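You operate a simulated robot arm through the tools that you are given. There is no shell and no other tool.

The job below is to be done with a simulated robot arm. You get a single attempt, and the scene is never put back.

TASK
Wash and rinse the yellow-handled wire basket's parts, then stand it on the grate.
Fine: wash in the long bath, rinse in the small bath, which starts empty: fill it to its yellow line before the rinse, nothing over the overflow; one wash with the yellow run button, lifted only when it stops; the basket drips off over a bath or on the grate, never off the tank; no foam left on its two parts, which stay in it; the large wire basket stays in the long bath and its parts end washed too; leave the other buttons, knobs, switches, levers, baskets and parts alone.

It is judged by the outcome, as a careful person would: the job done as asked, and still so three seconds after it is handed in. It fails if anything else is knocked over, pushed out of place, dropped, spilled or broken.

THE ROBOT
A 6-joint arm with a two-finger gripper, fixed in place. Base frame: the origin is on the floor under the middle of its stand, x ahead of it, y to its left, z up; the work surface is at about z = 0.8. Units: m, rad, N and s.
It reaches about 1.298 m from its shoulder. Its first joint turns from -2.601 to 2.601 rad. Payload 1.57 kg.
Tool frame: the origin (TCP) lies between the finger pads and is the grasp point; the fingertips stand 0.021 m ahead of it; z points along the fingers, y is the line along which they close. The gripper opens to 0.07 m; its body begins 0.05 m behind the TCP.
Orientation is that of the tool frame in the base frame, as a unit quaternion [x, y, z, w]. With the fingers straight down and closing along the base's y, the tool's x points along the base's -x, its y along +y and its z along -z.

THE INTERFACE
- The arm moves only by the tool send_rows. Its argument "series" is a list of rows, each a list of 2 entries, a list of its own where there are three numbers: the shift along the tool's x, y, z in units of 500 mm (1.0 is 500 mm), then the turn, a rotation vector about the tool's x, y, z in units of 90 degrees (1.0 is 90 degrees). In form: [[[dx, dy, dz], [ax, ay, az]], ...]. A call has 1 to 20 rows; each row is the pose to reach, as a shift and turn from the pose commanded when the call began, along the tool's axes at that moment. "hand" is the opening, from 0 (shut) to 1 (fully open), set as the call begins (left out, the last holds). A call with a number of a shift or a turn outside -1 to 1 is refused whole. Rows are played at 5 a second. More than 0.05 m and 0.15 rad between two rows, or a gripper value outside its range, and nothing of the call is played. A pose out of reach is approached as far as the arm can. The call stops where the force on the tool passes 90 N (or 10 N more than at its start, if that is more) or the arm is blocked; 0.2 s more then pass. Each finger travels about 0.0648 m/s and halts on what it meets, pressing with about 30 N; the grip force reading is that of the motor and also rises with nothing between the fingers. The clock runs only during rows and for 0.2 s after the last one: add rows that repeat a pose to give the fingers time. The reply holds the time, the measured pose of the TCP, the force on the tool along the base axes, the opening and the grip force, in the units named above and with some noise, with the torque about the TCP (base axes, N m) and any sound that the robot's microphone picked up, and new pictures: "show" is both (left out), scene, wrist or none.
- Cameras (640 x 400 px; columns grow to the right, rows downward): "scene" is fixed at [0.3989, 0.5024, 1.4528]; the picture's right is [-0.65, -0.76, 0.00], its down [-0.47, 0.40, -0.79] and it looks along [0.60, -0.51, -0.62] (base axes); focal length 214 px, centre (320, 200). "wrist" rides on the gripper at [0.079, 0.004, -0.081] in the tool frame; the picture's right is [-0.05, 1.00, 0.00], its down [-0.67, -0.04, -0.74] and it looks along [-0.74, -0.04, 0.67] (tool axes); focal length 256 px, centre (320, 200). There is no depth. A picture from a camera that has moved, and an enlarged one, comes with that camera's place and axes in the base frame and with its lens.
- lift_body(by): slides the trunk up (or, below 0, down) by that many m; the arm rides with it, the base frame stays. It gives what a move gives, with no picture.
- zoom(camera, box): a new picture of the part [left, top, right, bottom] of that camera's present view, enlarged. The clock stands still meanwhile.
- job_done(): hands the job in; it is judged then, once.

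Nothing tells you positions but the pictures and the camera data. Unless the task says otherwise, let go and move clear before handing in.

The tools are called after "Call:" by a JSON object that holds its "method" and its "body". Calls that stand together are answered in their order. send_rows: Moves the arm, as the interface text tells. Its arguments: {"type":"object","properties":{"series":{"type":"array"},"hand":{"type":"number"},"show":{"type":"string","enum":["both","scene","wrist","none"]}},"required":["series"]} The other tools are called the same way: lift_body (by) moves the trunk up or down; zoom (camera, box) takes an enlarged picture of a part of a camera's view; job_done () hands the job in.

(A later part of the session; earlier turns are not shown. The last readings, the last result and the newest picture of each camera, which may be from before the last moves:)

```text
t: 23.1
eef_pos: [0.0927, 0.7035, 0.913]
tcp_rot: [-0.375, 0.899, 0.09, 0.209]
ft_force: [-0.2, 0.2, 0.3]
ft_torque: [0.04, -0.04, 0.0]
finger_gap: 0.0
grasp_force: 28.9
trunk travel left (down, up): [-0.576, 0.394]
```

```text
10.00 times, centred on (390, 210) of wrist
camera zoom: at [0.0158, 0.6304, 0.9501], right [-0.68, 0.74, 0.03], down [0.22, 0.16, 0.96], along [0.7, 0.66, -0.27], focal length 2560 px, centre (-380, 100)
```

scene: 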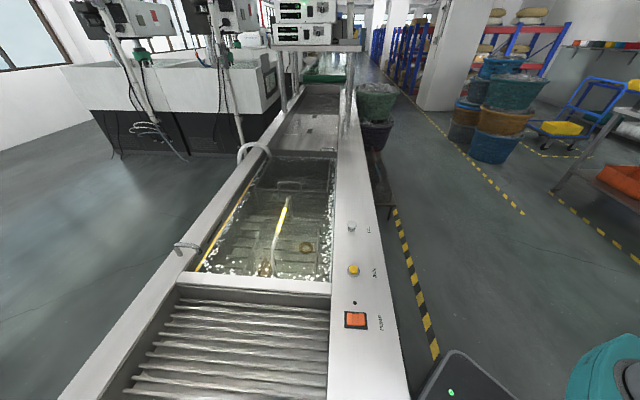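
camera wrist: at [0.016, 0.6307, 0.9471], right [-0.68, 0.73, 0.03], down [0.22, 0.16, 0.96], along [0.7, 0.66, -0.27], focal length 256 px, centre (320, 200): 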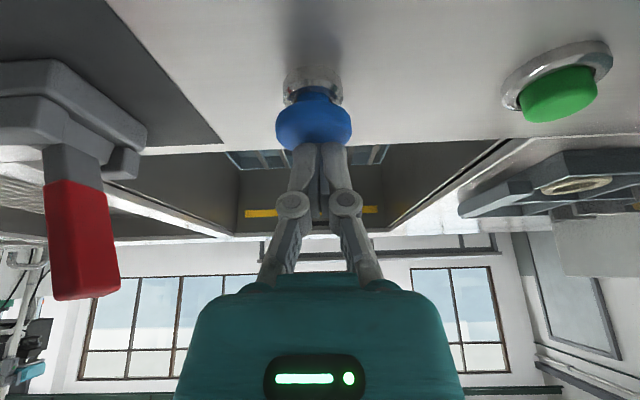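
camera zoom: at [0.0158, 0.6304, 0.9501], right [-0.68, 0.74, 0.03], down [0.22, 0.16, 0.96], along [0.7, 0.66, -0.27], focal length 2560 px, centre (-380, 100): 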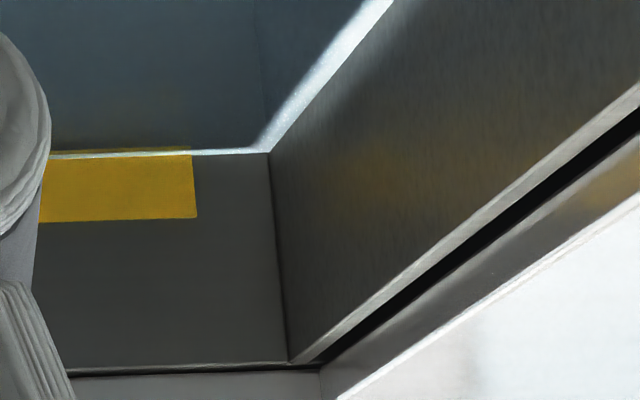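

The water is about 2 mm above the line's lower edge. One more very short tap should bring it to mid-line.

Call:
{"method": "lift_body", "body": {"by": -0.011}}

Call:
{"method": "lift_body", "body": {"by": 0.02}}

Call:
{"method": "zoom", "body": {"camera": "wrist", "box": [230, 180, 290, 220]}}

```text
t: 23.7
eef_pos: [0.0924, 0.7034, 0.9023]
tcp_rot: [-0.375, 0.898, 0.09, 0.211]
ft_force: [-0.9, 0.1, 3.2]
ft_torque: [-0.04, 0.0, -0.04]
finger_gap: 0.0061
grasp_force: 28.2
trunk travel left (down, up): [-0.565, 0.405]
heard: click
```

```text
t: 24.4
eef_pos: [0.0923, 0.7046, 0.9221]
tcp_rot: [-0.374, 0.899, 0.09, 0.21]
ft_force: [-0.2, -0.6, 0.3]
ft_torque: [0.03, 0.02, 0.01]
finger_gap: 0.0002
grasp_force: 28.6
trunk travel left (down, up): [-0.585, 0.385]
```

```text
10.00 times, centred on (260, 200) of wrist
camera zoom: at [0.016, 0.6306, 0.9591], right [-0.68, 0.74, 0.03], down [0.22, 0.16, 0.96], along [0.7, 0.66, -0.27], focal length 2560 px, centre (920, 200)
```

zoom: 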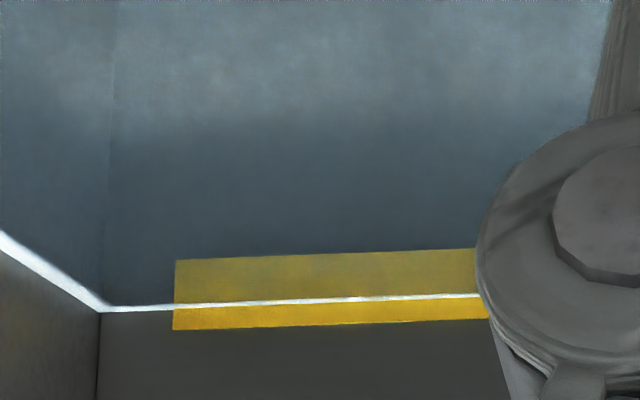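

The water now sits at mid yellow line, well below the overflow. Next I raise the trunk and travel along the panel to the yellow RUN button of the long bath.

Call:
{"method": "lift_body", "body": {"by": 0.15}}

Call:
{"method": "send_rows", "body": {"series": [[[0.0006, -0.0866, -0.0008], [0, 0, 0]], [[0.0012, -0.1731, -0.0015], [0, 0, 0]], [[0.0018, -0.2597, -0.0023], [0, 0, 0]], [[0.0024, -0.3462, -0.0031], [0, 0, 0]], [[0.0031, -0.4328, -0.0038], [0, 0, 0]], [[0.0037, -0.5193, -0.0046], [0, 0, 0]], [[0.0043, -0.6059, -0.0054], [0, 0, 0]], [[0.0049, -0.6924, -0.0061], [0, 0, 0]], [[0.0055, -0.779, -0.0069], [0, 0, 0]]], "hand": 0, "show": "both"}}

```text
t: 26.1
eef_pos: [0.0925, 0.7032, 1.0717]
tcp_rot: [-0.375, 0.898, 0.091, 0.209]
ft_force: [0.7, -1.1, 0.6]
ft_torque: [-0.01, 0.03, -0.05]
finger_gap: 0.0001
grasp_force: 27.9
trunk travel left (down, up): [-0.735, 0.235]
```

```text
t: 28.1
eef_pos: [0.3869, 0.4587, 1.0728]
tcp_rot: [-0.376, 0.898, 0.091, 0.209]
ft_force: [0.7, -0.4, -0.2]
ft_torque: [0.0, 0.02, 0.01]
finger_gap: 0.0001
grasp_force: 28.2
out of reach, approached as far as the arm can: row 7, 8, 9
trunk travel left (down, up): [-0.735, 0.235]
camera wrist: at [0.3104, 0.3852, 1.1092], right [-0.68, 0.73, 0.03], down [0.22, 0.16, 0.96], along [0.7, 0.66, -0.27], focal length 256 px, centre (320, 200)
```

scene: 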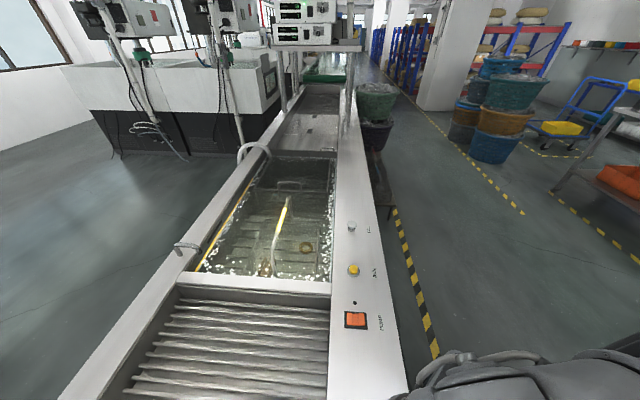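
wrist: 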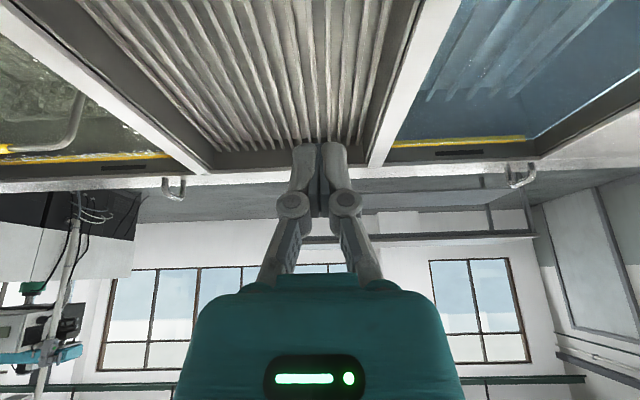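

Call:
{"method": "lift_body", "body": {"by": 0.005}}

Call:
{"method": "send_rows", "body": {"series": [[[0.0037, 0, 0.0076], [0, 0.0694, 0]], [[0.0075, 0, 0.0152], [0, 0.1389, 0]], [[0.0112, 0, 0.0227], [0, 0.2083, 0]], [[0.015, 0, 0.0303], [0, 0.2778, 0]]], "hand": 0, "show": "both"}}

```text
t: 28.6
eef_pos: [0.3879, 0.4594, 1.0767]
tcp_rot: [-0.375, 0.899, 0.091, 0.208]
ft_force: [-0.2, -0.1, 0.3]
ft_torque: [0.02, 0.05, -0.01]
finger_gap: 0.0
grasp_force: 28.6
trunk travel left (down, up): [-0.74, 0.23]
```

```text
t: 29.6
eef_pos: [0.3871, 0.4596, 1.058]
tcp_rot: [-0.386, 0.922, 0.006, 0.009]
ft_force: [-0.1, 0.5, -0.3]
ft_torque: [-0.02, 0.01, -0.02]
finger_gap: 0.0
grasp_force: 28.4
out of reach, approached as far as the arm can: row 1, 2, 3
trunk travel left (down, up): [-0.74, 0.23]
camera wrist: at [0.3283, 0.4043, 1.1368], right [-0.67, 0.74, 0.01], down [0.49, 0.44, 0.76], along [0.56, 0.51, -0.65], focal length 256 px, centre (320, 200)
```

scene: 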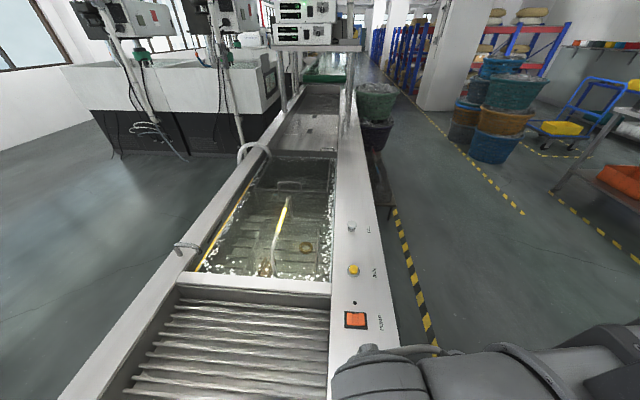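
wrist: 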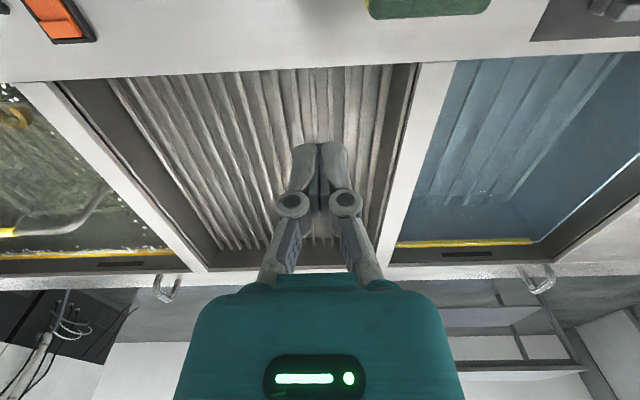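

Call:
{"method": "send_rows", "body": {"series": [[[0.0097, -0.086, -0.0006], [0, 0.0015, 0]], [[0.0195, -0.1719, -0.0011], [0, 0.003, 0]], [[0.0292, -0.2579, -0.0017], [0, 0.0045, 0]], [[0.0389, -0.3438, -0.0022], [0, 0.006, 0]], [[0.0487, -0.4298, -0.0028], [0, 0.0075, 0]], [[0.0584, -0.5157, -0.0033], [0, 0.009, 0]], [[0.0681, -0.6017, -0.0039], [0, 0.0105, 0]], [[0.0779, -0.6876, -0.0044], [0, 0.012, 0]], [[0.0876, -0.7736, -0.005], [0, 0.0135, 0]]], "hand": 0, "show": "both"}}

```text
t: 31.6
eef_pos: [0.6344, 0.1586, 1.0579]
tcp_rot: [-0.387, 0.922, 0.003, -0.001]
ft_force: [-0.4, -0.6, -0.3]
ft_torque: [0.03, 0.0, 0.01]
finger_gap: 0.0
grasp_force: 28.1
out of reach, approached as far as the arm can: row 9
trunk travel left (down, up): [-0.74, 0.23]
camera wrist: at [0.5777, 0.1038, 1.1383], right [-0.67, 0.74, 0.01], down [0.5, 0.45, 0.75], along [0.55, 0.51, -0.67], focal length 256 px, centre (320, 200)
```

scene: 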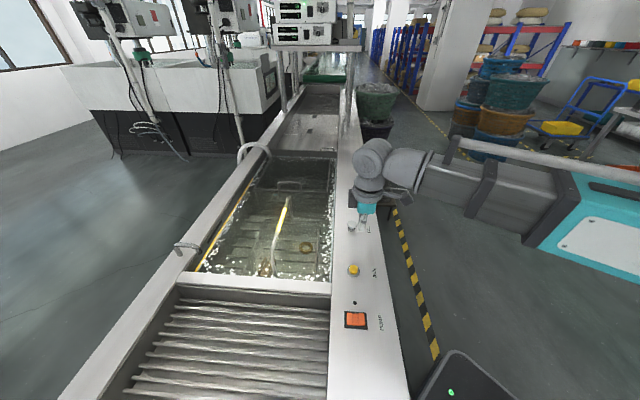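
wrist: 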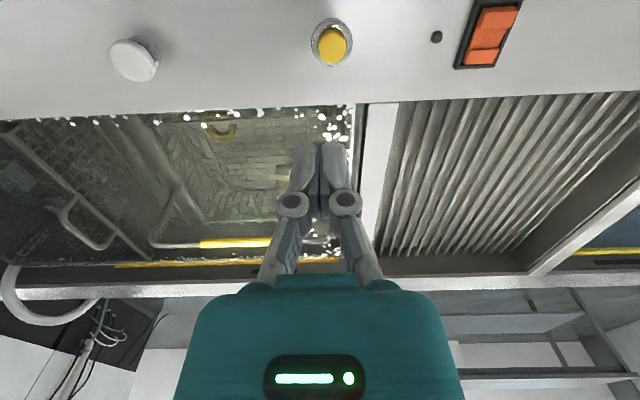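

The yellow RUN button is at about (0.629, 0.168, 0.865). I'll centre over it and lower the trunk in steps.

Call:
{"method": "send_rows", "body": {"series": [[[-0.0058, 0.021, 0], [0, 0, 0]], [[-0.0058, 0.021, 0], [0, 0, 0]]], "hand": 0, "show": "none"}}

Call:
{"method": "lift_body", "body": {"by": -0.13}}

Call:
{"method": "zoom", "body": {"camera": "wrist", "box": [160, 0, 480, 200]}}

Call:
{"method": "zoom", "body": {"camera": "scene", "box": [280, 180, 440, 290]}}

```text
t: 32.2
eef_pos: [0.6286, 0.1675, 1.0584]
tcp_rot: [-0.386, 0.922, 0.003, 0.0]
ft_force: [-0.5, -0.7, 1.0]
ft_torque: [0.02, 0.02, -0.02]
finger_gap: 0.0
grasp_force: 27.9
trunk travel left (down, up): [-0.74, 0.23]
```

```text
t: 33.8
eef_pos: [0.6291, 0.1671, 0.9284]
tcp_rot: [-0.386, 0.922, 0.003, 0.0]
ft_force: [0.3, 0.0, 0.4]
ft_torque: [0.01, -0.01, -0.01]
finger_gap: 0.0
grasp_force: 29.2
trunk travel left (down, up): [-0.61, 0.36]
```

```text
2.00 times, centred on (320, 100) of wrist
camera zoom: at [0.5709, 0.1129, 1.0084], right [-0.67, 0.74, 0.01], down [0.5, 0.45, 0.75], along [0.55, 0.51, -0.67], focal length 512 px, centre (320, 400)
```

zoom: 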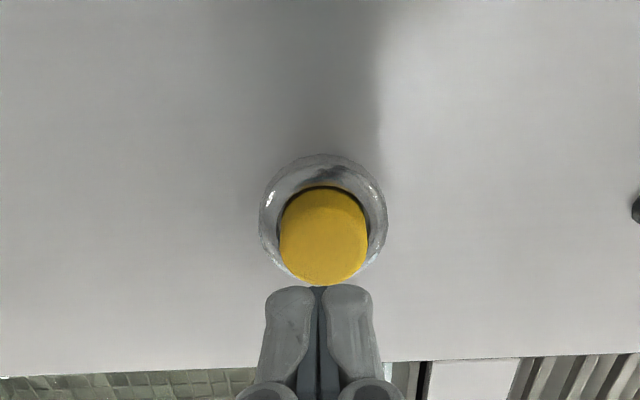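

```text
3.64 times, centred on (360, 235) of scene
camera zoom: at [0.3989, 0.5024, 1.4528], right [-0.65, -0.76, 0.0], down [-0.47, 0.4, -0.79], along [0.6, -0.51, -0.62], focal length 780 px, centre (174, 73)
```

zoom: 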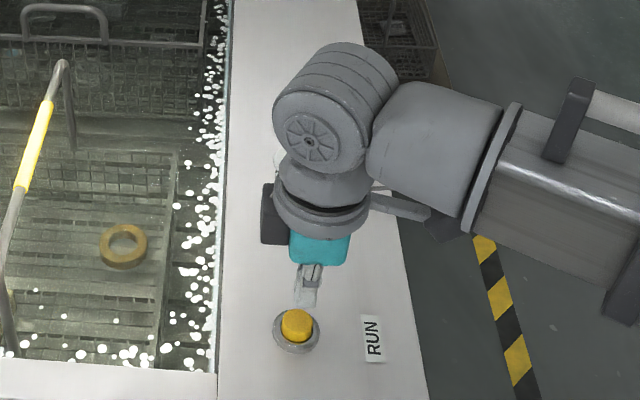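

Call:
{"method": "lift_body", "body": {"by": -0.028}}

Call:
{"method": "zoom", "body": {"camera": "wrist", "box": [160, 0, 480, 200]}}

```text
t: 34.6
eef_pos: [0.6275, 0.1667, 0.8996]
tcp_rot: [-0.386, 0.922, 0.003, 0.0]
ft_force: [-0.3, 0.0, -0.4]
ft_torque: [0.01, 0.01, -0.02]
finger_gap: 0.0
grasp_force: 28.5
trunk travel left (down, up): [-0.582, 0.388]
```

```text
2.00 times, centred on (320, 100) of wrist
camera zoom: at [0.5709, 0.1129, 0.9803], right [-0.67, 0.74, 0.01], down [0.5, 0.45, 0.75], along [0.55, 0.51, -0.67], focal length 512 px, centre (320, 400)
```

zoom: 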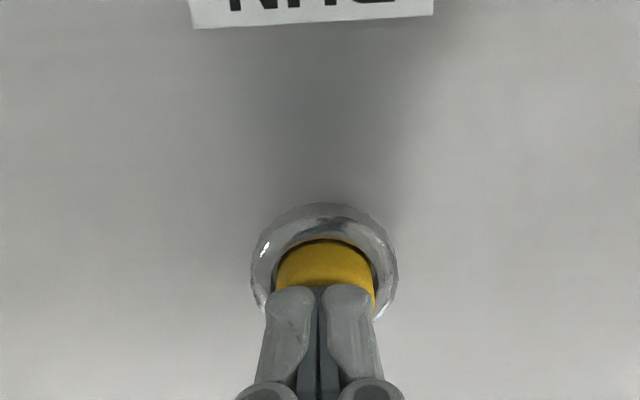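

Call:
{"method": "send_rows", "body": {"series": [[[0.009, 0.0, 0], [0, 0, 0]], [[0.009, 0.0, 0], [0, 0, 0]]], "hand": 0, "show": "none"}}

Call:
{"method": "lift_body", "body": {"by": -0.008}}

Call:
{"method": "zoom", "body": {"camera": "wrist", "box": [160, 0, 480, 200]}}

```text
t: 35.2
eef_pos: [0.6255, 0.1649, 0.8998]
tcp_rot: [-0.386, 0.922, 0.003, -0.001]
ft_force: [0.7, -0.5, -0.8]
ft_torque: [0.02, -0.02, 0.02]
finger_gap: 0.0
grasp_force: 28.5
trunk travel left (down, up): [-0.582, 0.388]
```

```text
t: 35.7
eef_pos: [0.6261, 0.1635, 0.8927]
tcp_rot: [-0.386, 0.923, 0.003, -0.001]
ft_force: [0.9, -1.0, 3.1]
ft_torque: [0.0, 0.01, -0.02]
finger_gap: 0.006
grasp_force: 28.4
trunk travel left (down, up): [-0.574, 0.396]
heard: click
```

```text
2.00 times, centred on (320, 100) of wrist
camera zoom: at [0.5676, 0.1092, 0.9724], right [-0.67, 0.74, 0.01], down [0.5, 0.45, 0.75], along [0.55, 0.51, -0.67], focal length 512 px, centre (320, 400)
```

zoom: 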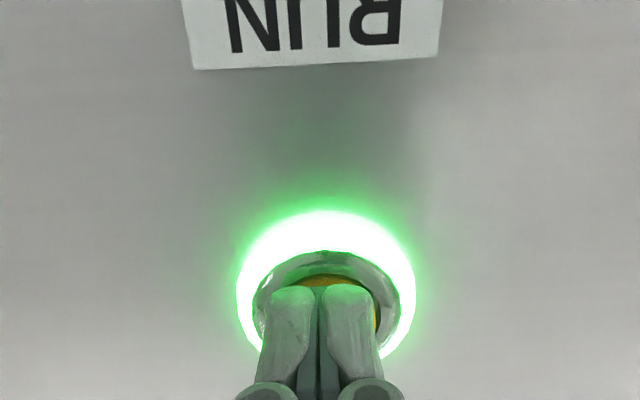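

The RUN ring lit green, so the wash is running. Releasing and rising clear while it runs.

Call:
{"method": "lift_body", "body": {"by": 0.02}}

Call:
{"method": "zoom", "body": {"camera": "scene", "box": [260, 0, 370, 70]}}

Call:
{"method": "zoom", "body": {"camera": "scene", "box": [190, 140, 400, 290]}}

```text
t: 36.4
eef_pos: [0.6251, 0.1647, 0.9118]
tcp_rot: [-0.386, 0.923, 0.003, 0.0]
ft_force: [-0.9, -0.5, 0.9]
ft_torque: [-0.02, -0.01, 0.0]
finger_gap: 0.0
grasp_force: 28.4
trunk travel left (down, up): [-0.594, 0.376]
```

```text
5.71 times, centred on (315, 35) of scene
camera zoom: at [0.3989, 0.5024, 1.4528], right [-0.65, -0.76, 0.0], down [-0.47, 0.4, -0.79], along [0.6, -0.51, -0.62], focal length 1226 px, centre (349, 1143)
```

zoom: 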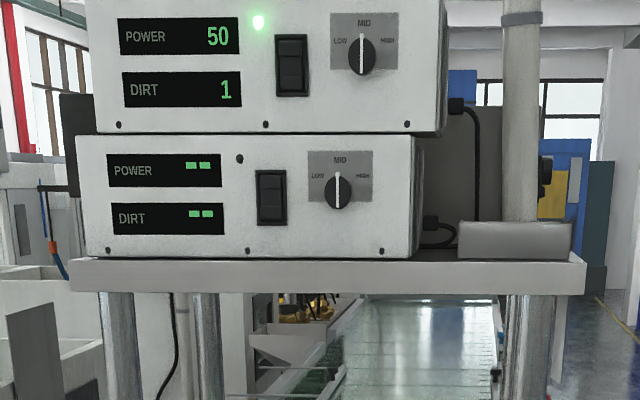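

```text
2.67 times, centred on (295, 215) of scene
camera zoom: at [0.3989, 0.5024, 1.4528], right [-0.65, -0.76, 0.0], down [-0.47, 0.4, -0.79], along [0.6, -0.51, -0.62], focal length 572 px, centre (387, 160)
```

zoom: 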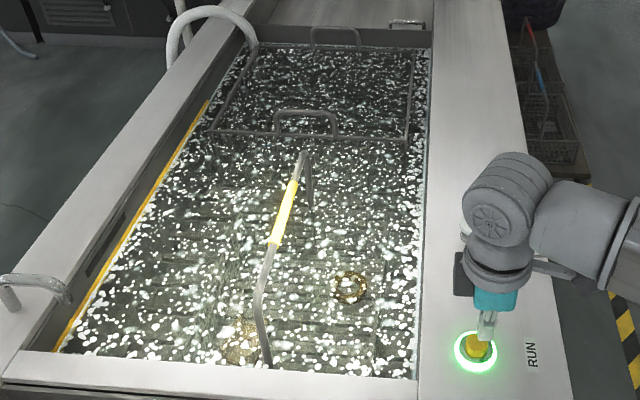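

The wash is running and foaming. The yellow sleeve of the handle is at about (0.913, 0.242, 0.921), parallel to the tank axis. While it washes I'll rise and move above the handle with the hand open, without touching it.

Call:
{"method": "lift_body", "body": {"by": 0.2}}

Call:
{"method": "send_rows", "body": {"series": [[[-0.0428, -0.0252, 0], [0, 0, -0.0833]], [[-0.0857, -0.0504, 0], [0, 0, -0.1667]], [[-0.1285, -0.0756, 0], [0, 0, -0.25]], [[-0.1713, -0.1008, 0], [0, 0, -0.3333]], [[-0.2142, -0.126, 0], [0, 0, -0.4167]], [[-0.257, -0.1512, 0], [0, 0, -0.5]], [[-0.2998, -0.1764, 0], [0, 0, -0.5833]], [[-0.3427, -0.2016, 0], [0, 0, -0.6667]], [[-0.3855, -0.2268, 0], [0, 0, -0.75]], [[-0.4283, -0.252, 0], [0, 0, -0.8333]], [[-0.4712, -0.2772, 0], [0, 0, -0.9167]], [[-0.514, -0.3024, 0], [0, 0, -1.0]]], "hand": 1, "show": "both"}}

```text
t: 38.6
eef_pos: [0.6247, 0.1643, 1.1133]
tcp_rot: [-0.386, 0.923, 0.002, 0.0]
ft_force: [-1.2, 0.8, 0.0]
ft_torque: [0.03, 0.0, -0.01]
finger_gap: 0.0001
grasp_force: 28.3
trunk travel left (down, up): [-0.794, 0.176]
```

```text
t: 41.2
eef_pos: [0.9139, 0.2407, 1.1124]
tcp_rot: [0.926, -0.379, -0.002, -0.001]
ft_force: [0.3, 0.3, -0.5]
ft_torque: [0.0, 0.0, -0.04]
finger_gap: 0.07
grasp_force: 0.1
trunk travel left (down, up): [-0.794, 0.176]
camera wrist: at [0.968, 0.1812, 1.1916], right [-0.74, -0.68, 0.0], down [-0.45, 0.49, 0.75], along [-0.51, 0.55, -0.66], focal length 256 px, centre (320, 200)
```

scene: 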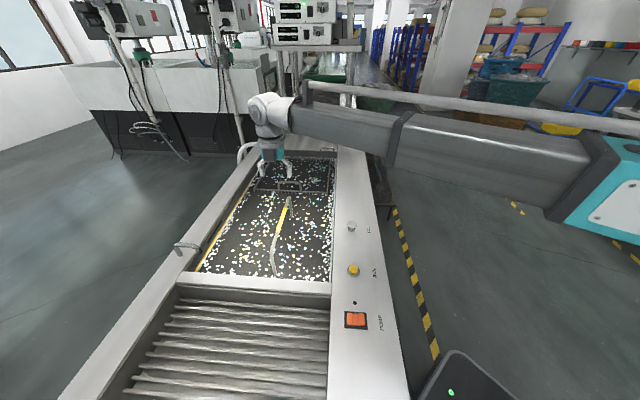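
wrist: 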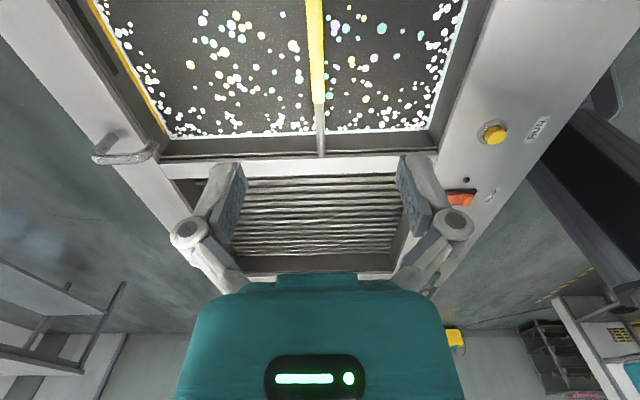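

The green ring seems to be off now. Checking closely.

Call:
{"method": "zoom", "body": {"camera": "scene", "box": [190, 140, 400, 290]}}

Call:
{"method": "zoom", "body": {"camera": "scene", "box": [260, 0, 370, 70]}}

Call:
{"method": "zoom", "body": {"camera": "wrist", "box": [80, 0, 560, 220]}}

```text
2.67 times, centred on (295, 215) of scene
camera zoom: at [0.3989, 0.5024, 1.4528], right [-0.65, -0.76, 0.0], down [-0.47, 0.4, -0.79], along [0.6, -0.51, -0.62], focal length 572 px, centre (387, 160)
```

zoom: 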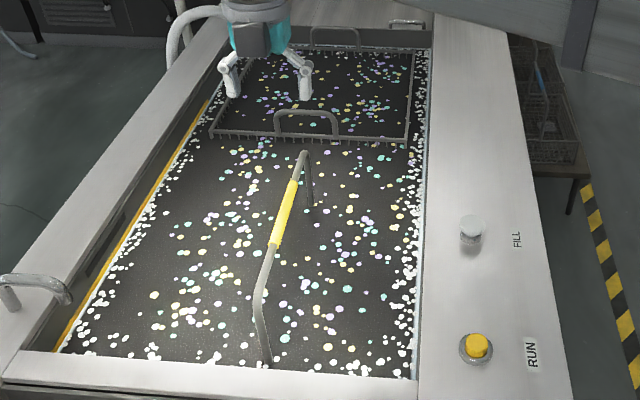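

```text
5.71 times, centred on (315, 35) of scene
camera zoom: at [0.3989, 0.5024, 1.4528], right [-0.65, -0.76, 0.0], down [-0.47, 0.4, -0.79], along [0.6, -0.51, -0.62], focal length 1226 px, centre (349, 1143)
```

zoom: 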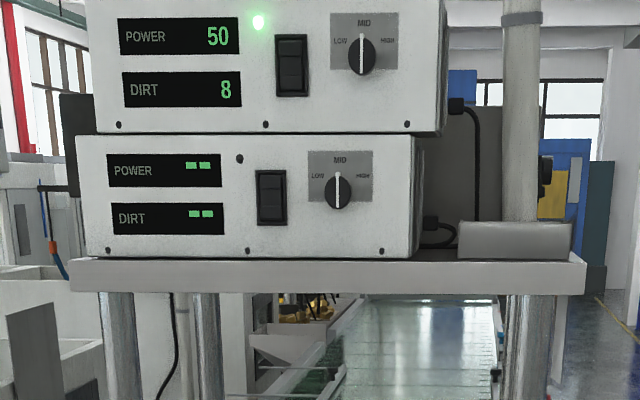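

```text
1.33 times, centred on (320, 110) of wrist
camera zoom: at [0.968, 0.1812, 1.1916], right [-0.74, -0.68, 0.0], down [-0.45, 0.49, 0.75], along [-0.51, 0.55, -0.66], focal length 341 px, centre (320, 320)
```

zoom: 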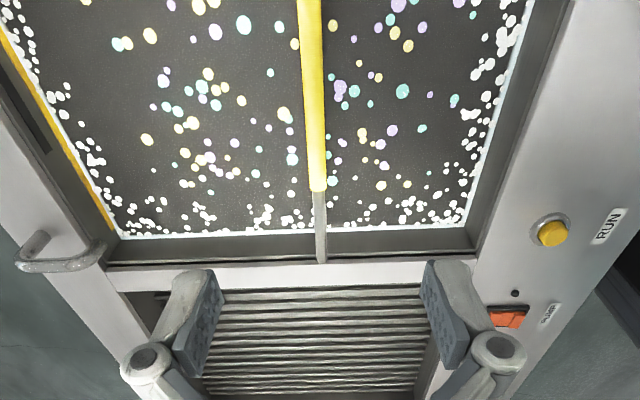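

The ring is off, agitation has ceased and DIRT rose to 8, so the wash appears finished. I'll wait a couple of seconds to be sure it has really stopped, aligning over the handle meanwhile.

Call:
{"method": "send_rows", "body": {"series": [[[0, -0.01, 0], [0, 0, 0]], [[0, -0.01, 0], [0, 0, 0]], [[0, -0.01, 0], [0, 0, 0]], [[0, -0.01, 0], [0, 0, 0]], [[0, -0.01, 0], [0, 0, 0]], [[0, -0.01, 0], [0, 0, 0]], [[0, -0.01, 0], [0, 0, 0]], [[0, -0.01, 0], [0, 0, 0]], [[0, -0.01, 0], [0, 0, 0]], [[0, -0.01, 0], [0, 0, 0]]], "hand": 1, "show": "both"}}

Call:
{"method": "zoom", "body": {"camera": "scene", "box": [190, 140, 400, 290]}}

```text
t: 43.4
eef_pos: [0.9161, 0.2434, 1.1122]
tcp_rot: [0.925, -0.379, -0.001, -0.002]
ft_force: [-0.2, -0.3, 0.1]
ft_torque: [-0.04, -0.02, 0.0]
finger_gap: 0.0701
grasp_force: 0.1
trunk travel left (down, up): [-0.794, 0.176]
camera wrist: at [0.9712, 0.1842, 1.1918], right [-0.74, -0.67, 0.0], down [-0.45, 0.49, 0.75], along [-0.5, 0.55, -0.66], focal length 256 px, centre (320, 200)
```

scene: 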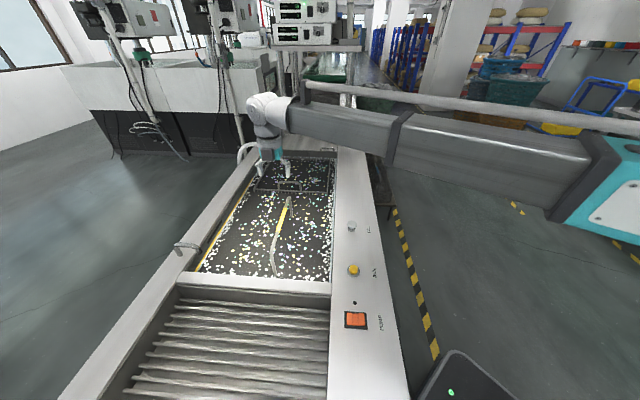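
wrist: 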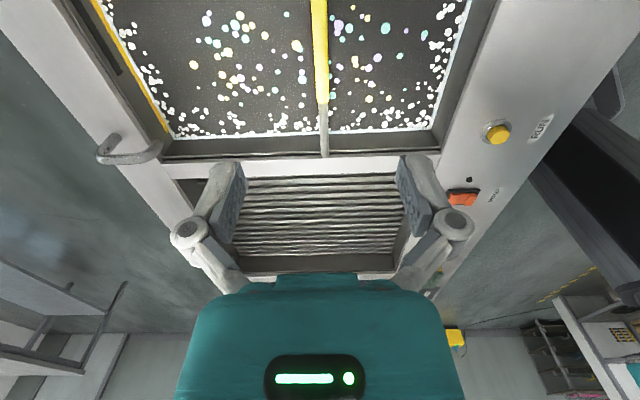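

```text
2.67 times, centred on (295, 215) of scene
camera zoom: at [0.3989, 0.5024, 1.4528], right [-0.65, -0.76, 0.0], down [-0.47, 0.4, -0.79], along [0.6, -0.51, -0.62], focal length 572 px, centre (387, 160)
```

zoom: 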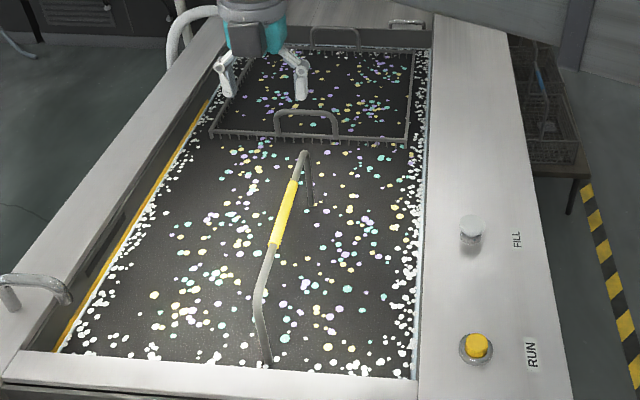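

The wash has clearly stopped. Now lowering with the hand open around the yellow sleeve, first part way to check alignment.

Call:
{"method": "lift_body", "body": {"by": -0.11}}

Call:
{"method": "send_rows", "body": {"series": [[[0, 0, 0], [0, 0, 0]]], "hand": 1, "show": "both"}}

```text
t: 44.8
eef_pos: [0.9165, 0.2436, 1.0023]
tcp_rot: [0.925, -0.379, -0.002, -0.002]
ft_force: [-0.8, 0.4, 0.0]
ft_torque: [-0.01, -0.01, 0.01]
finger_gap: 0.0698
grasp_force: 0.1
trunk travel left (down, up): [-0.684, 0.286]
```

```text
t: 45.2
eef_pos: [0.916, 0.2435, 1.0023]
tcp_rot: [0.925, -0.38, -0.002, -0.001]
ft_force: [-0.6, -0.7, -0.4]
ft_torque: [0.03, 0.01, 0.03]
finger_gap: 0.0701
grasp_force: 0.1
trunk travel left (down, up): [-0.684, 0.286]
camera wrist: at [0.9712, 0.1842, 1.0819], right [-0.74, -0.67, 0.0], down [-0.45, 0.49, 0.75], along [-0.5, 0.55, -0.66], focal length 256 px, centre (320, 200)
```

scene: 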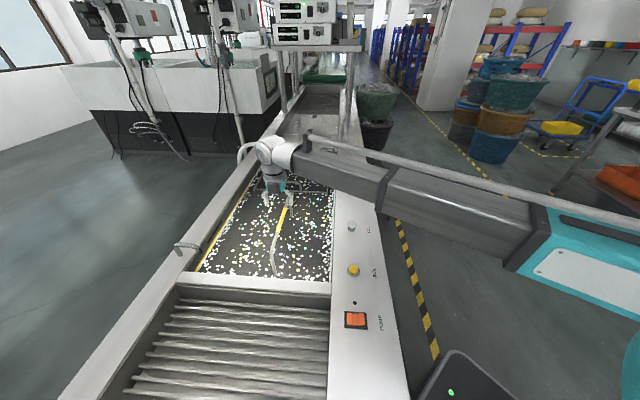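
wrist: 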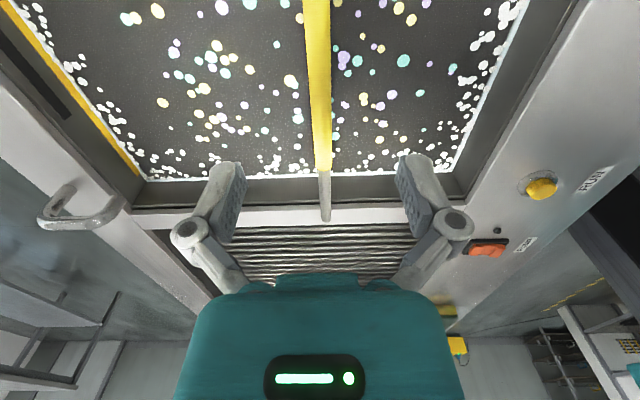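

Alignment is good; the sleeve lies midway between the fingers. Lowering the rest of the way.

Call:
{"method": "lift_body", "body": {"by": -0.08}}

Call:
{"method": "send_rows", "body": {"series": [[[0, 0, 0], [0, 0, 0]]], "hand": 1, "show": "both"}}

Call:
{"method": "zoom", "body": {"camera": "scene", "box": [220, 140, 350, 220]}}

```text
t: 46.4
eef_pos: [0.9164, 0.2434, 0.9222]
tcp_rot: [0.925, -0.379, -0.002, -0.001]
ft_force: [-0.6, 0.2, 0.1]
ft_torque: [0.02, -0.01, 0.0]
finger_gap: 0.0701
grasp_force: 0.1
trunk travel left (down, up): [-0.604, 0.366]
```

```text
t: 46.8
eef_pos: [0.9168, 0.2432, 0.9221]
tcp_rot: [0.925, -0.38, -0.002, -0.002]
ft_force: [0.0, -1.6, 0.3]
ft_torque: [-0.01, 0.0, -0.02]
finger_gap: 0.0701
grasp_force: 0.1
trunk travel left (down, up): [-0.604, 0.366]
camera wrist: at [0.9712, 0.1842, 1.0019], right [-0.74, -0.67, 0.0], down [-0.45, 0.49, 0.75], along [-0.5, 0.55, -0.66], focal length 256 px, centre (320, 200)
```

scene: 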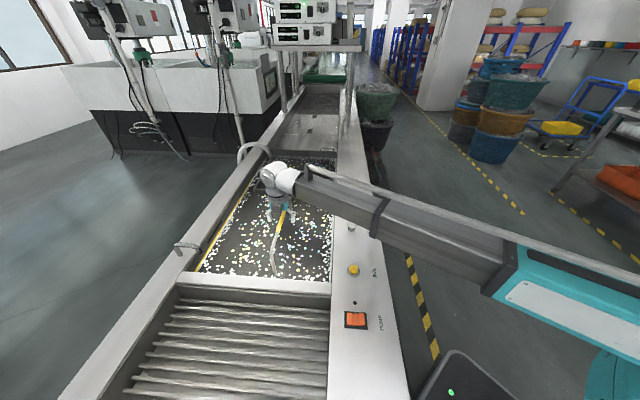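
wrist: 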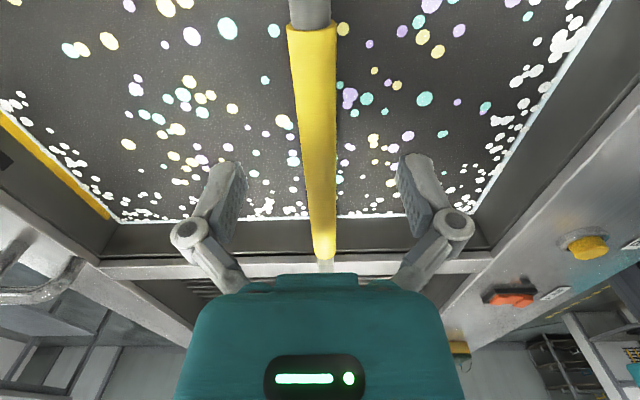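

```text
4.92 times, centred on (285, 180) of scene
camera zoom: at [0.3989, 0.5024, 1.4528], right [-0.65, -0.76, 0.0], down [-0.47, 0.4, -0.79], along [0.6, -0.51, -0.62], focal length 1056 px, centre (492, 298)
```

zoom: 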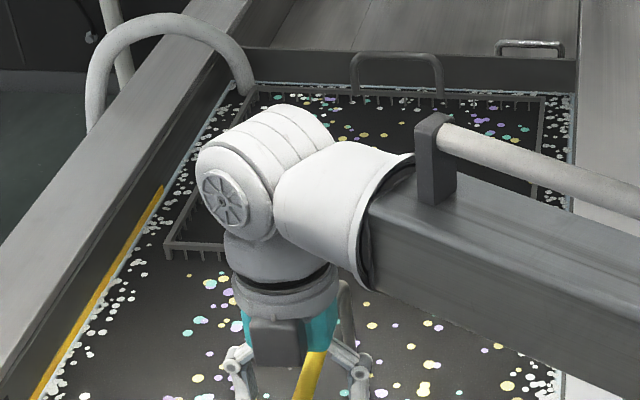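

The sleeve is at grasp height, centred. Closing the gripper on it.

Call:
{"method": "send_rows", "body": {"series": [[[0, 0, 0], [0, 0, 0]], [[0, 0, 0], [0, 0, 0]], [[0, 0, 0], [0, 0, 0]], [[0, 0, 0], [0, 0, 0]], [[0, 0, 0], [0, 0, 0]]], "hand": 0, "show": "both"}}

```text
t: 48.0
eef_pos: [0.9167, 0.2437, 0.9227]
tcp_rot: [0.926, -0.379, -0.002, -0.002]
ft_force: [0.8, -1.0, 5.2]
ft_torque: [-0.02, -0.01, -0.08]
finger_gap: 0.0127
grasp_force: 30.1
trunk travel left (down, up): [-0.604, 0.366]
camera wrist: at [0.9708, 0.184, 1.0023], right [-0.74, -0.67, 0.0], down [-0.45, 0.49, 0.75], along [-0.5, 0.55, -0.66], focal length 256 px, centre (320, 200)
```

scene: 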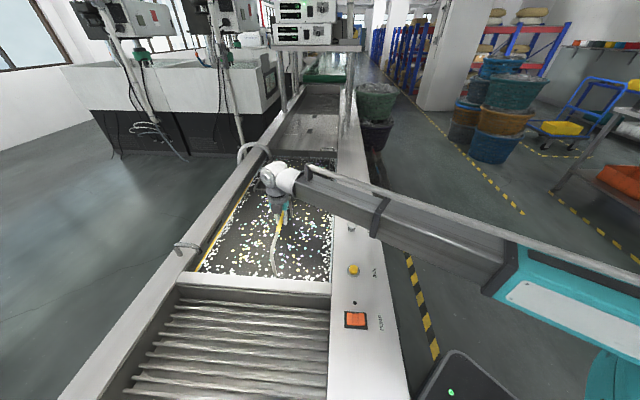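
wrist: 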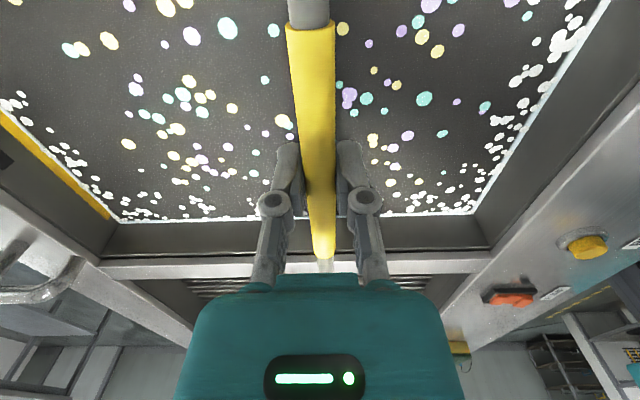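

Gripped (gap 12.7 mm). Lifting a little first to check the hold and weight.

Call:
{"method": "lift_body", "body": {"by": 0.04}}

Call:
{"method": "send_rows", "body": {"series": [[[0, 0, 0], [0, 0, 0]]], "show": "both"}}

```text
t: 48.8
eef_pos: [0.9171, 0.2434, 0.9607]
tcp_rot: [0.925, -0.379, -0.003, -0.002]
ft_force: [0.1, 0.9, -8.6]
ft_torque: [0.1, -0.01, -0.01]
finger_gap: 0.0126
grasp_force: 29.7
trunk travel left (down, up): [-0.644, 0.326]
```

```text
t: 49.2
eef_pos: [0.9171, 0.243, 0.9605]
tcp_rot: [0.925, -0.38, -0.003, -0.001]
ft_force: [-0.2, 0.3, -8.3]
ft_torque: [0.09, -0.01, -0.01]
finger_gap: 0.0127
grasp_force: 29.8
trunk travel left (down, up): [-0.644, 0.326]
camera wrist: at [0.9719, 0.1843, 1.041], right [-0.74, -0.67, 0.0], down [-0.45, 0.49, 0.75], along [-0.5, 0.55, -0.66], focal length 256 px, centre (320, 200)
```

scene: 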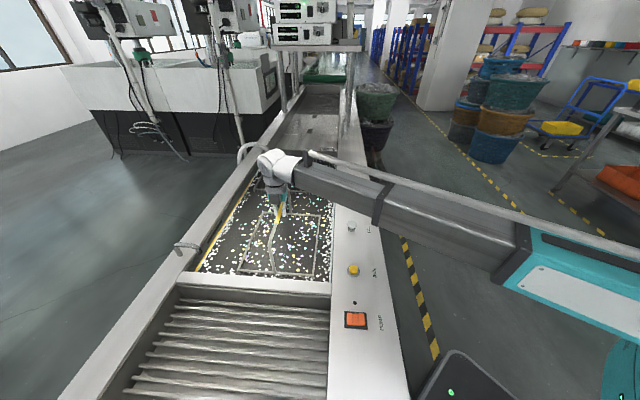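
wrist: 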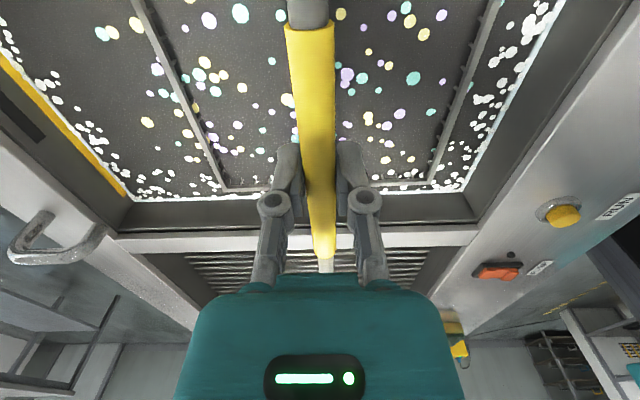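

Holding well: weight is about 8.5 N and the rim is just emerging. I continue lifting until the basket is out of the water, and let it drip over the long bath.

Call:
{"method": "lift_body", "body": {"by": 0.1}}

Call:
{"method": "send_rows", "body": {"series": [[[0, 0, 0], [0, 0, 0]]], "show": "both"}}

```text
t: 50.5
eef_pos: [0.9182, 0.2444, 1.0604]
tcp_rot: [0.925, -0.38, -0.004, -0.001]
ft_force: [0.0, -0.1, -8.8]
ft_torque: [0.05, 0.0, 0.02]
finger_gap: 0.0129
grasp_force: 30.4
trunk travel left (down, up): [-0.744, 0.226]
```

```text
t: 50.9
eef_pos: [0.9173, 0.2428, 1.0615]
tcp_rot: [0.925, -0.379, -0.004, -0.001]
ft_force: [0.2, 0.1, -8.4]
ft_torque: [0.09, 0.01, 0.03]
finger_gap: 0.0126
grasp_force: 30.0
trunk travel left (down, up): [-0.744, 0.226]
camera wrist: at [0.972, 0.1844, 1.141], right [-0.74, -0.67, 0.0], down [-0.45, 0.49, 0.75], along [-0.5, 0.55, -0.66], focal length 256 px, centre (320, 200)
```

scene: 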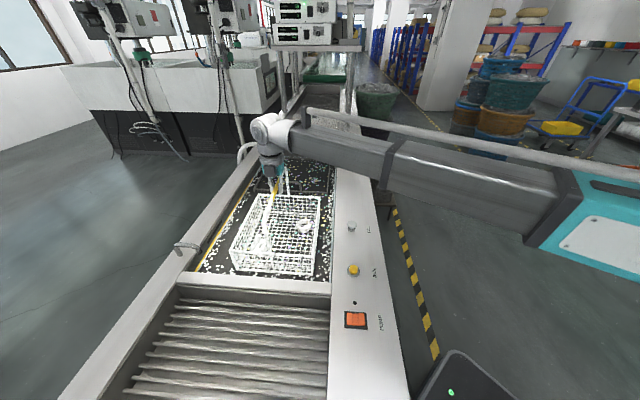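
wrist: 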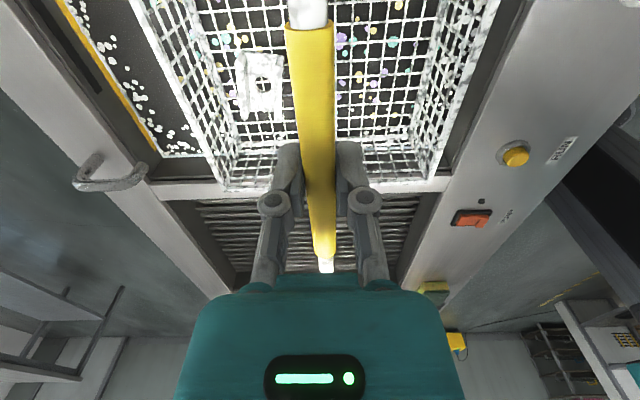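

The basket and both parts came out covered in white foam, as expected. Raising further so its bottom clears the rims.

Call:
{"method": "lift_body", "body": {"by": 0.11}}

Call:
{"method": "send_rows", "body": {"series": [[[0, 0, 0], [0, 0, 0]], [[0, 0, 0], [0, 0, 0]], [[0, 0, 0], [0, 0, 0]], [[0, 0, 0], [0, 0, 0]], [[0, 0, 0], [0, 0, 0]]], "show": "both"}}

Call:
{"method": "zoom", "body": {"camera": "scene", "box": [180, 130, 380, 300]}}

```text
t: 52.3
eef_pos: [0.9162, 0.244, 1.1714]
tcp_rot: [0.925, -0.38, -0.004, -0.003]
ft_force: [1.0, -0.4, -8.7]
ft_torque: [0.06, 0.03, 0.0]
finger_gap: 0.0126
grasp_force: 29.4
trunk travel left (down, up): [-0.854, 0.116]
```

```text
t: 53.5
eef_pos: [0.9175, 0.2442, 1.1707]
tcp_rot: [0.925, -0.38, -0.003, -0.002]
ft_force: [-0.2, 0.5, -8.1]
ft_torque: [0.08, 0.02, 0.0]
finger_gap: 0.013
grasp_force: 30.1
trunk travel left (down, up): [-0.854, 0.116]
camera wrist: at [0.9721, 0.1844, 1.251], right [-0.74, -0.67, 0.0], down [-0.45, 0.49, 0.75], along [-0.5, 0.55, -0.66], focal length 256 px, centre (320, 200)
```

scene: 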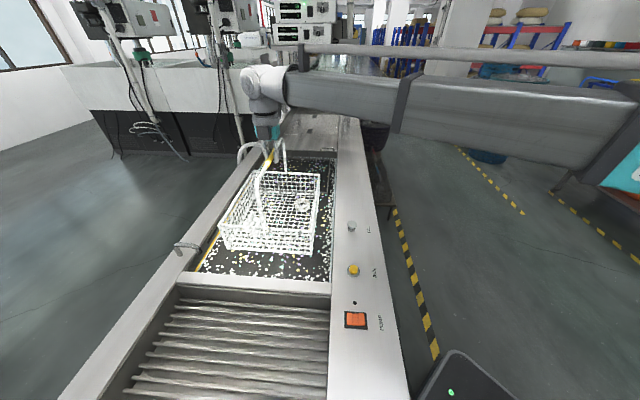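
wrist: 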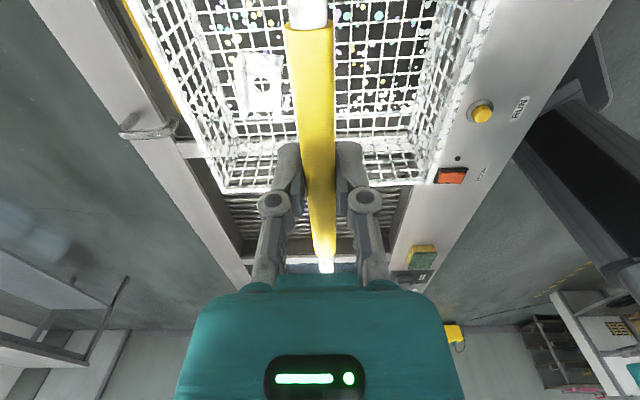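

```text
2.35 times, centred on (280, 215) of scene
camera zoom: at [0.3989, 0.5024, 1.4528], right [-0.65, -0.76, 0.0], down [-0.47, 0.4, -0.79], along [0.6, -0.51, -0.62], focal length 505 px, centre (414, 165)
```

zoom: 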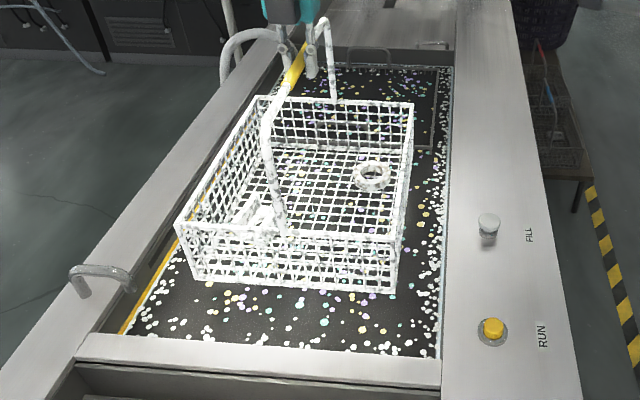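

The basket bottom is about 6 cm above the rim and the parts are still in it. I'll let it drip over the long bath for a few seconds.

Call:
{"method": "send_rows", "body": {"series": [[[0, 0, 0], [0, 0, 0]], [[0, 0, 0], [0, 0, 0]], [[0, 0, 0], [0, 0, 0]], [[0, 0, 0], [0, 0, 0]], [[0, 0, 0], [0, 0, 0]], [[0, 0, 0], [0, 0, 0]], [[0, 0, 0], [0, 0, 0]], [[0, 0, 0], [0, 0, 0]], [[0, 0, 0], [0, 0, 0]], [[0, 0, 0], [0, 0, 0]], [[0, 0, 0], [0, 0, 0]], [[0, 0, 0], [0, 0, 0]], [[0, 0, 0], [0, 0, 0]], [[0, 0, 0], [0, 0, 0]], [[0, 0, 0], [0, 0, 0]], [[0, 0, 0], [0, 0, 0]], [[0, 0, 0], [0, 0, 0]], [[0, 0, 0], [0, 0, 0]], [[0, 0, 0], [0, 0, 0]], [[0, 0, 0], [0, 0, 0]]], "show": "scene"}}

Call:
{"method": "zoom", "body": {"camera": "scene", "box": [180, 130, 380, 300]}}

```text
t: 57.7
eef_pos: [0.9179, 0.243, 1.1718]
tcp_rot: [0.925, -0.38, -0.004, -0.002]
ft_force: [0.1, 0.5, -8.6]
ft_torque: [0.01, 0.03, -0.08]
finger_gap: 0.0127
grasp_force: 30.4
trunk travel left (down, up): [-0.854, 0.116]
```

scene: 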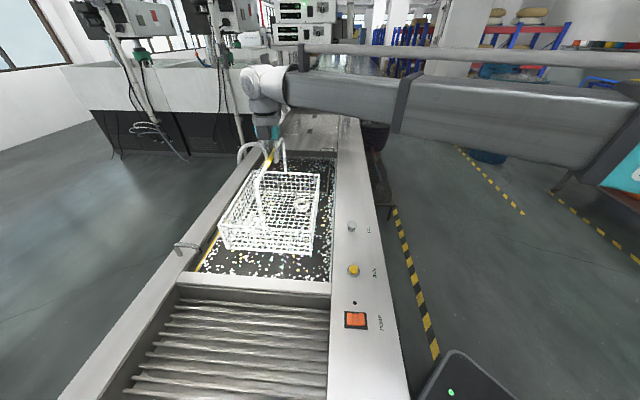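

```text
2.35 times, centred on (280, 215) of scene
camera zoom: at [0.3989, 0.5024, 1.4528], right [-0.65, -0.76, 0.0], down [-0.47, 0.4, -0.79], along [0.6, -0.51, -0.62], focal length 505 px, centre (414, 165)
```

zoom: 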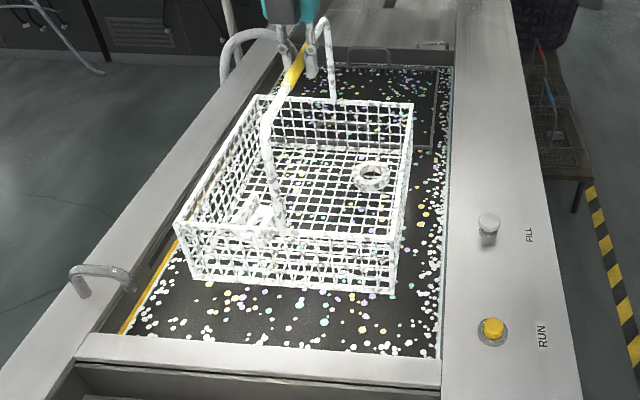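

Dripping is done here. Carrying the basket straight along the tank axis, over the grate, toward the small bath (first half).

Call:
{"method": "send_rows", "body": {"series": [[[-0.02, 0, 0], [0, 0, 0]], [[-0.06, 0, 0], [0, 0, 0]], [[-0.12, 0, 0], [0, 0, 0]], [[-0.18, 0, 0], [0, 0, 0]], [[-0.24, 0, 0], [0, 0, 0]], [[-0.3, 0, 0], [0, 0, 0]], [[-0.36, 0, 0], [0, 0, 0]], [[-0.42, 0, 0], [0, 0, 0]], [[-0.48, 0, 0], [0, 0, 0]], [[-0.54, 0, 0], [0, 0, 0]], [[-0.6, 0, 0], [0, 0, 0]], [[-0.66, 0, 0], [0, 0, 0]], [[-0.72, 0, 0], [0, 0, 0]], [[-0.78, 0, 0], [0, 0, 0]], [[-0.83, 0, 0], [0, 0, 0]], [[-0.86, 0, 0], [0, 0, 0]]], "show": "both"}}

```text
t: 61.1
eef_pos: [0.6096, 0.5471, 1.1711]
tcp_rot: [0.925, -0.379, -0.003, 0.0]
ft_force: [-0.2, -0.8, -8.5]
ft_torque: [0.04, 0.04, -0.06]
finger_gap: 0.0127
grasp_force: 29.9
out of reach, approached as far as the arm can: row 8
trunk travel left (down, up): [-0.854, 0.116]
camera wrist: at [0.6649, 0.4877, 1.2514], right [-0.74, -0.67, 0.0], down [-0.45, 0.49, 0.75], along [-0.5, 0.55, -0.66], focal length 256 px, centre (320, 200)
```

scene: 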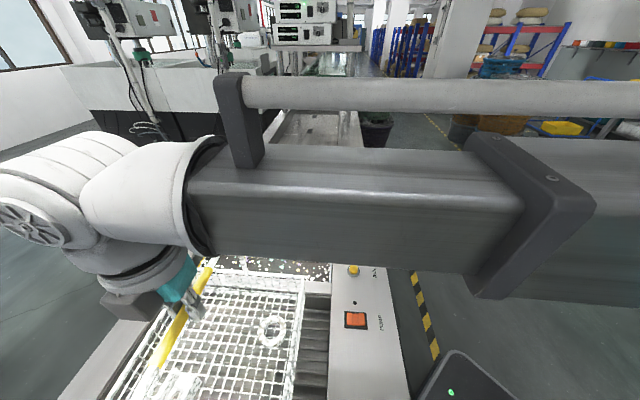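
wrist: 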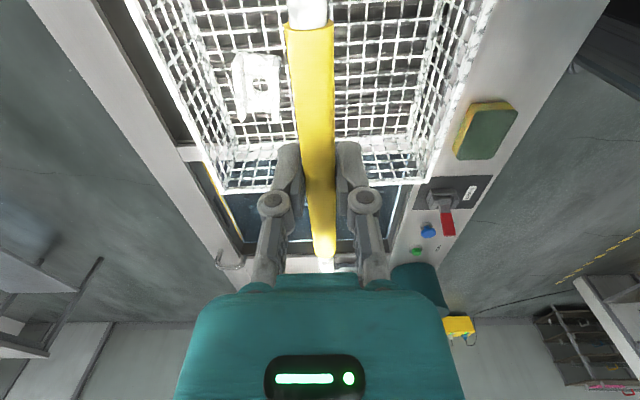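

Going well. Continuing the second half to above the small bath.

Call:
{"method": "send_rows", "body": {"series": [[[-0.02, -0.002, 0], [0, 0, 0]], [[-0.06, -0.004, 0], [0, 0, 0]], [[-0.12, -0.006, 0], [0, 0, 0]], [[-0.18, -0.009, 0], [0, 0, 0]], [[-0.24, -0.012, 0], [0, 0, 0]], [[-0.3, -0.015, 0], [0, 0, 0]], [[-0.36, -0.018, 0], [0, 0, 0]], [[-0.42, -0.021, 0], [0, 0, 0]], [[-0.48, -0.024, 0], [0, 0, 0]], [[-0.54, -0.027, 0], [0, 0, 0]], [[-0.6, -0.03, 0], [0, 0, 0]], [[-0.66, -0.033, 0], [0, 0, 0]], [[-0.72, -0.036, 0], [0, 0, 0]], [[-0.78, -0.038, 0], [0, 0, 0]], [[-0.82, -0.04, 0], [0, 0, 0]], [[-0.84, -0.042, 0], [0, 0, 0]]], "show": "both"}}

```text
t: 64.5
eef_pos: [0.3259, 0.8565, 1.1721]
tcp_rot: [0.925, -0.379, -0.002, 0.0]
ft_force: [-0.2, 0.0, -8.2]
ft_torque: [0.04, 0.07, -0.01]
finger_gap: 0.013
grasp_force: 29.9
out of reach, approached as far as the arm can: row 8, 9, 10, 13, 14, 15, 16
trunk travel left (down, up): [-0.854, 0.116]
camera wrist: at [0.3799, 0.7969, 1.2513], right [-0.74, -0.67, 0.0], down [-0.45, 0.49, 0.75], along [-0.5, 0.55, -0.66], focal length 256 px, centre (320, 200)
```

scene: 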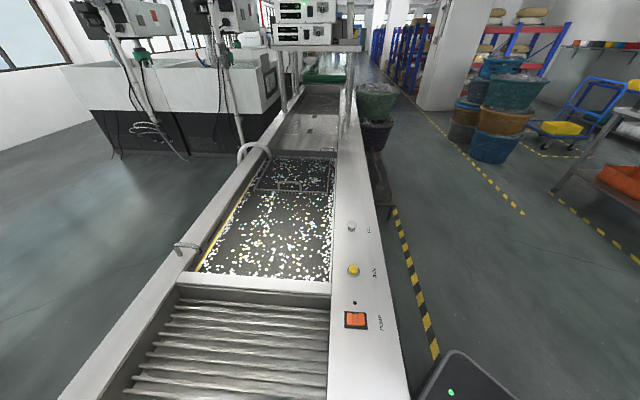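
wrist: 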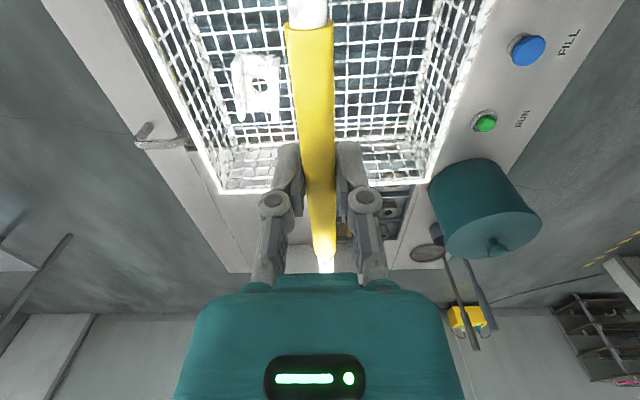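

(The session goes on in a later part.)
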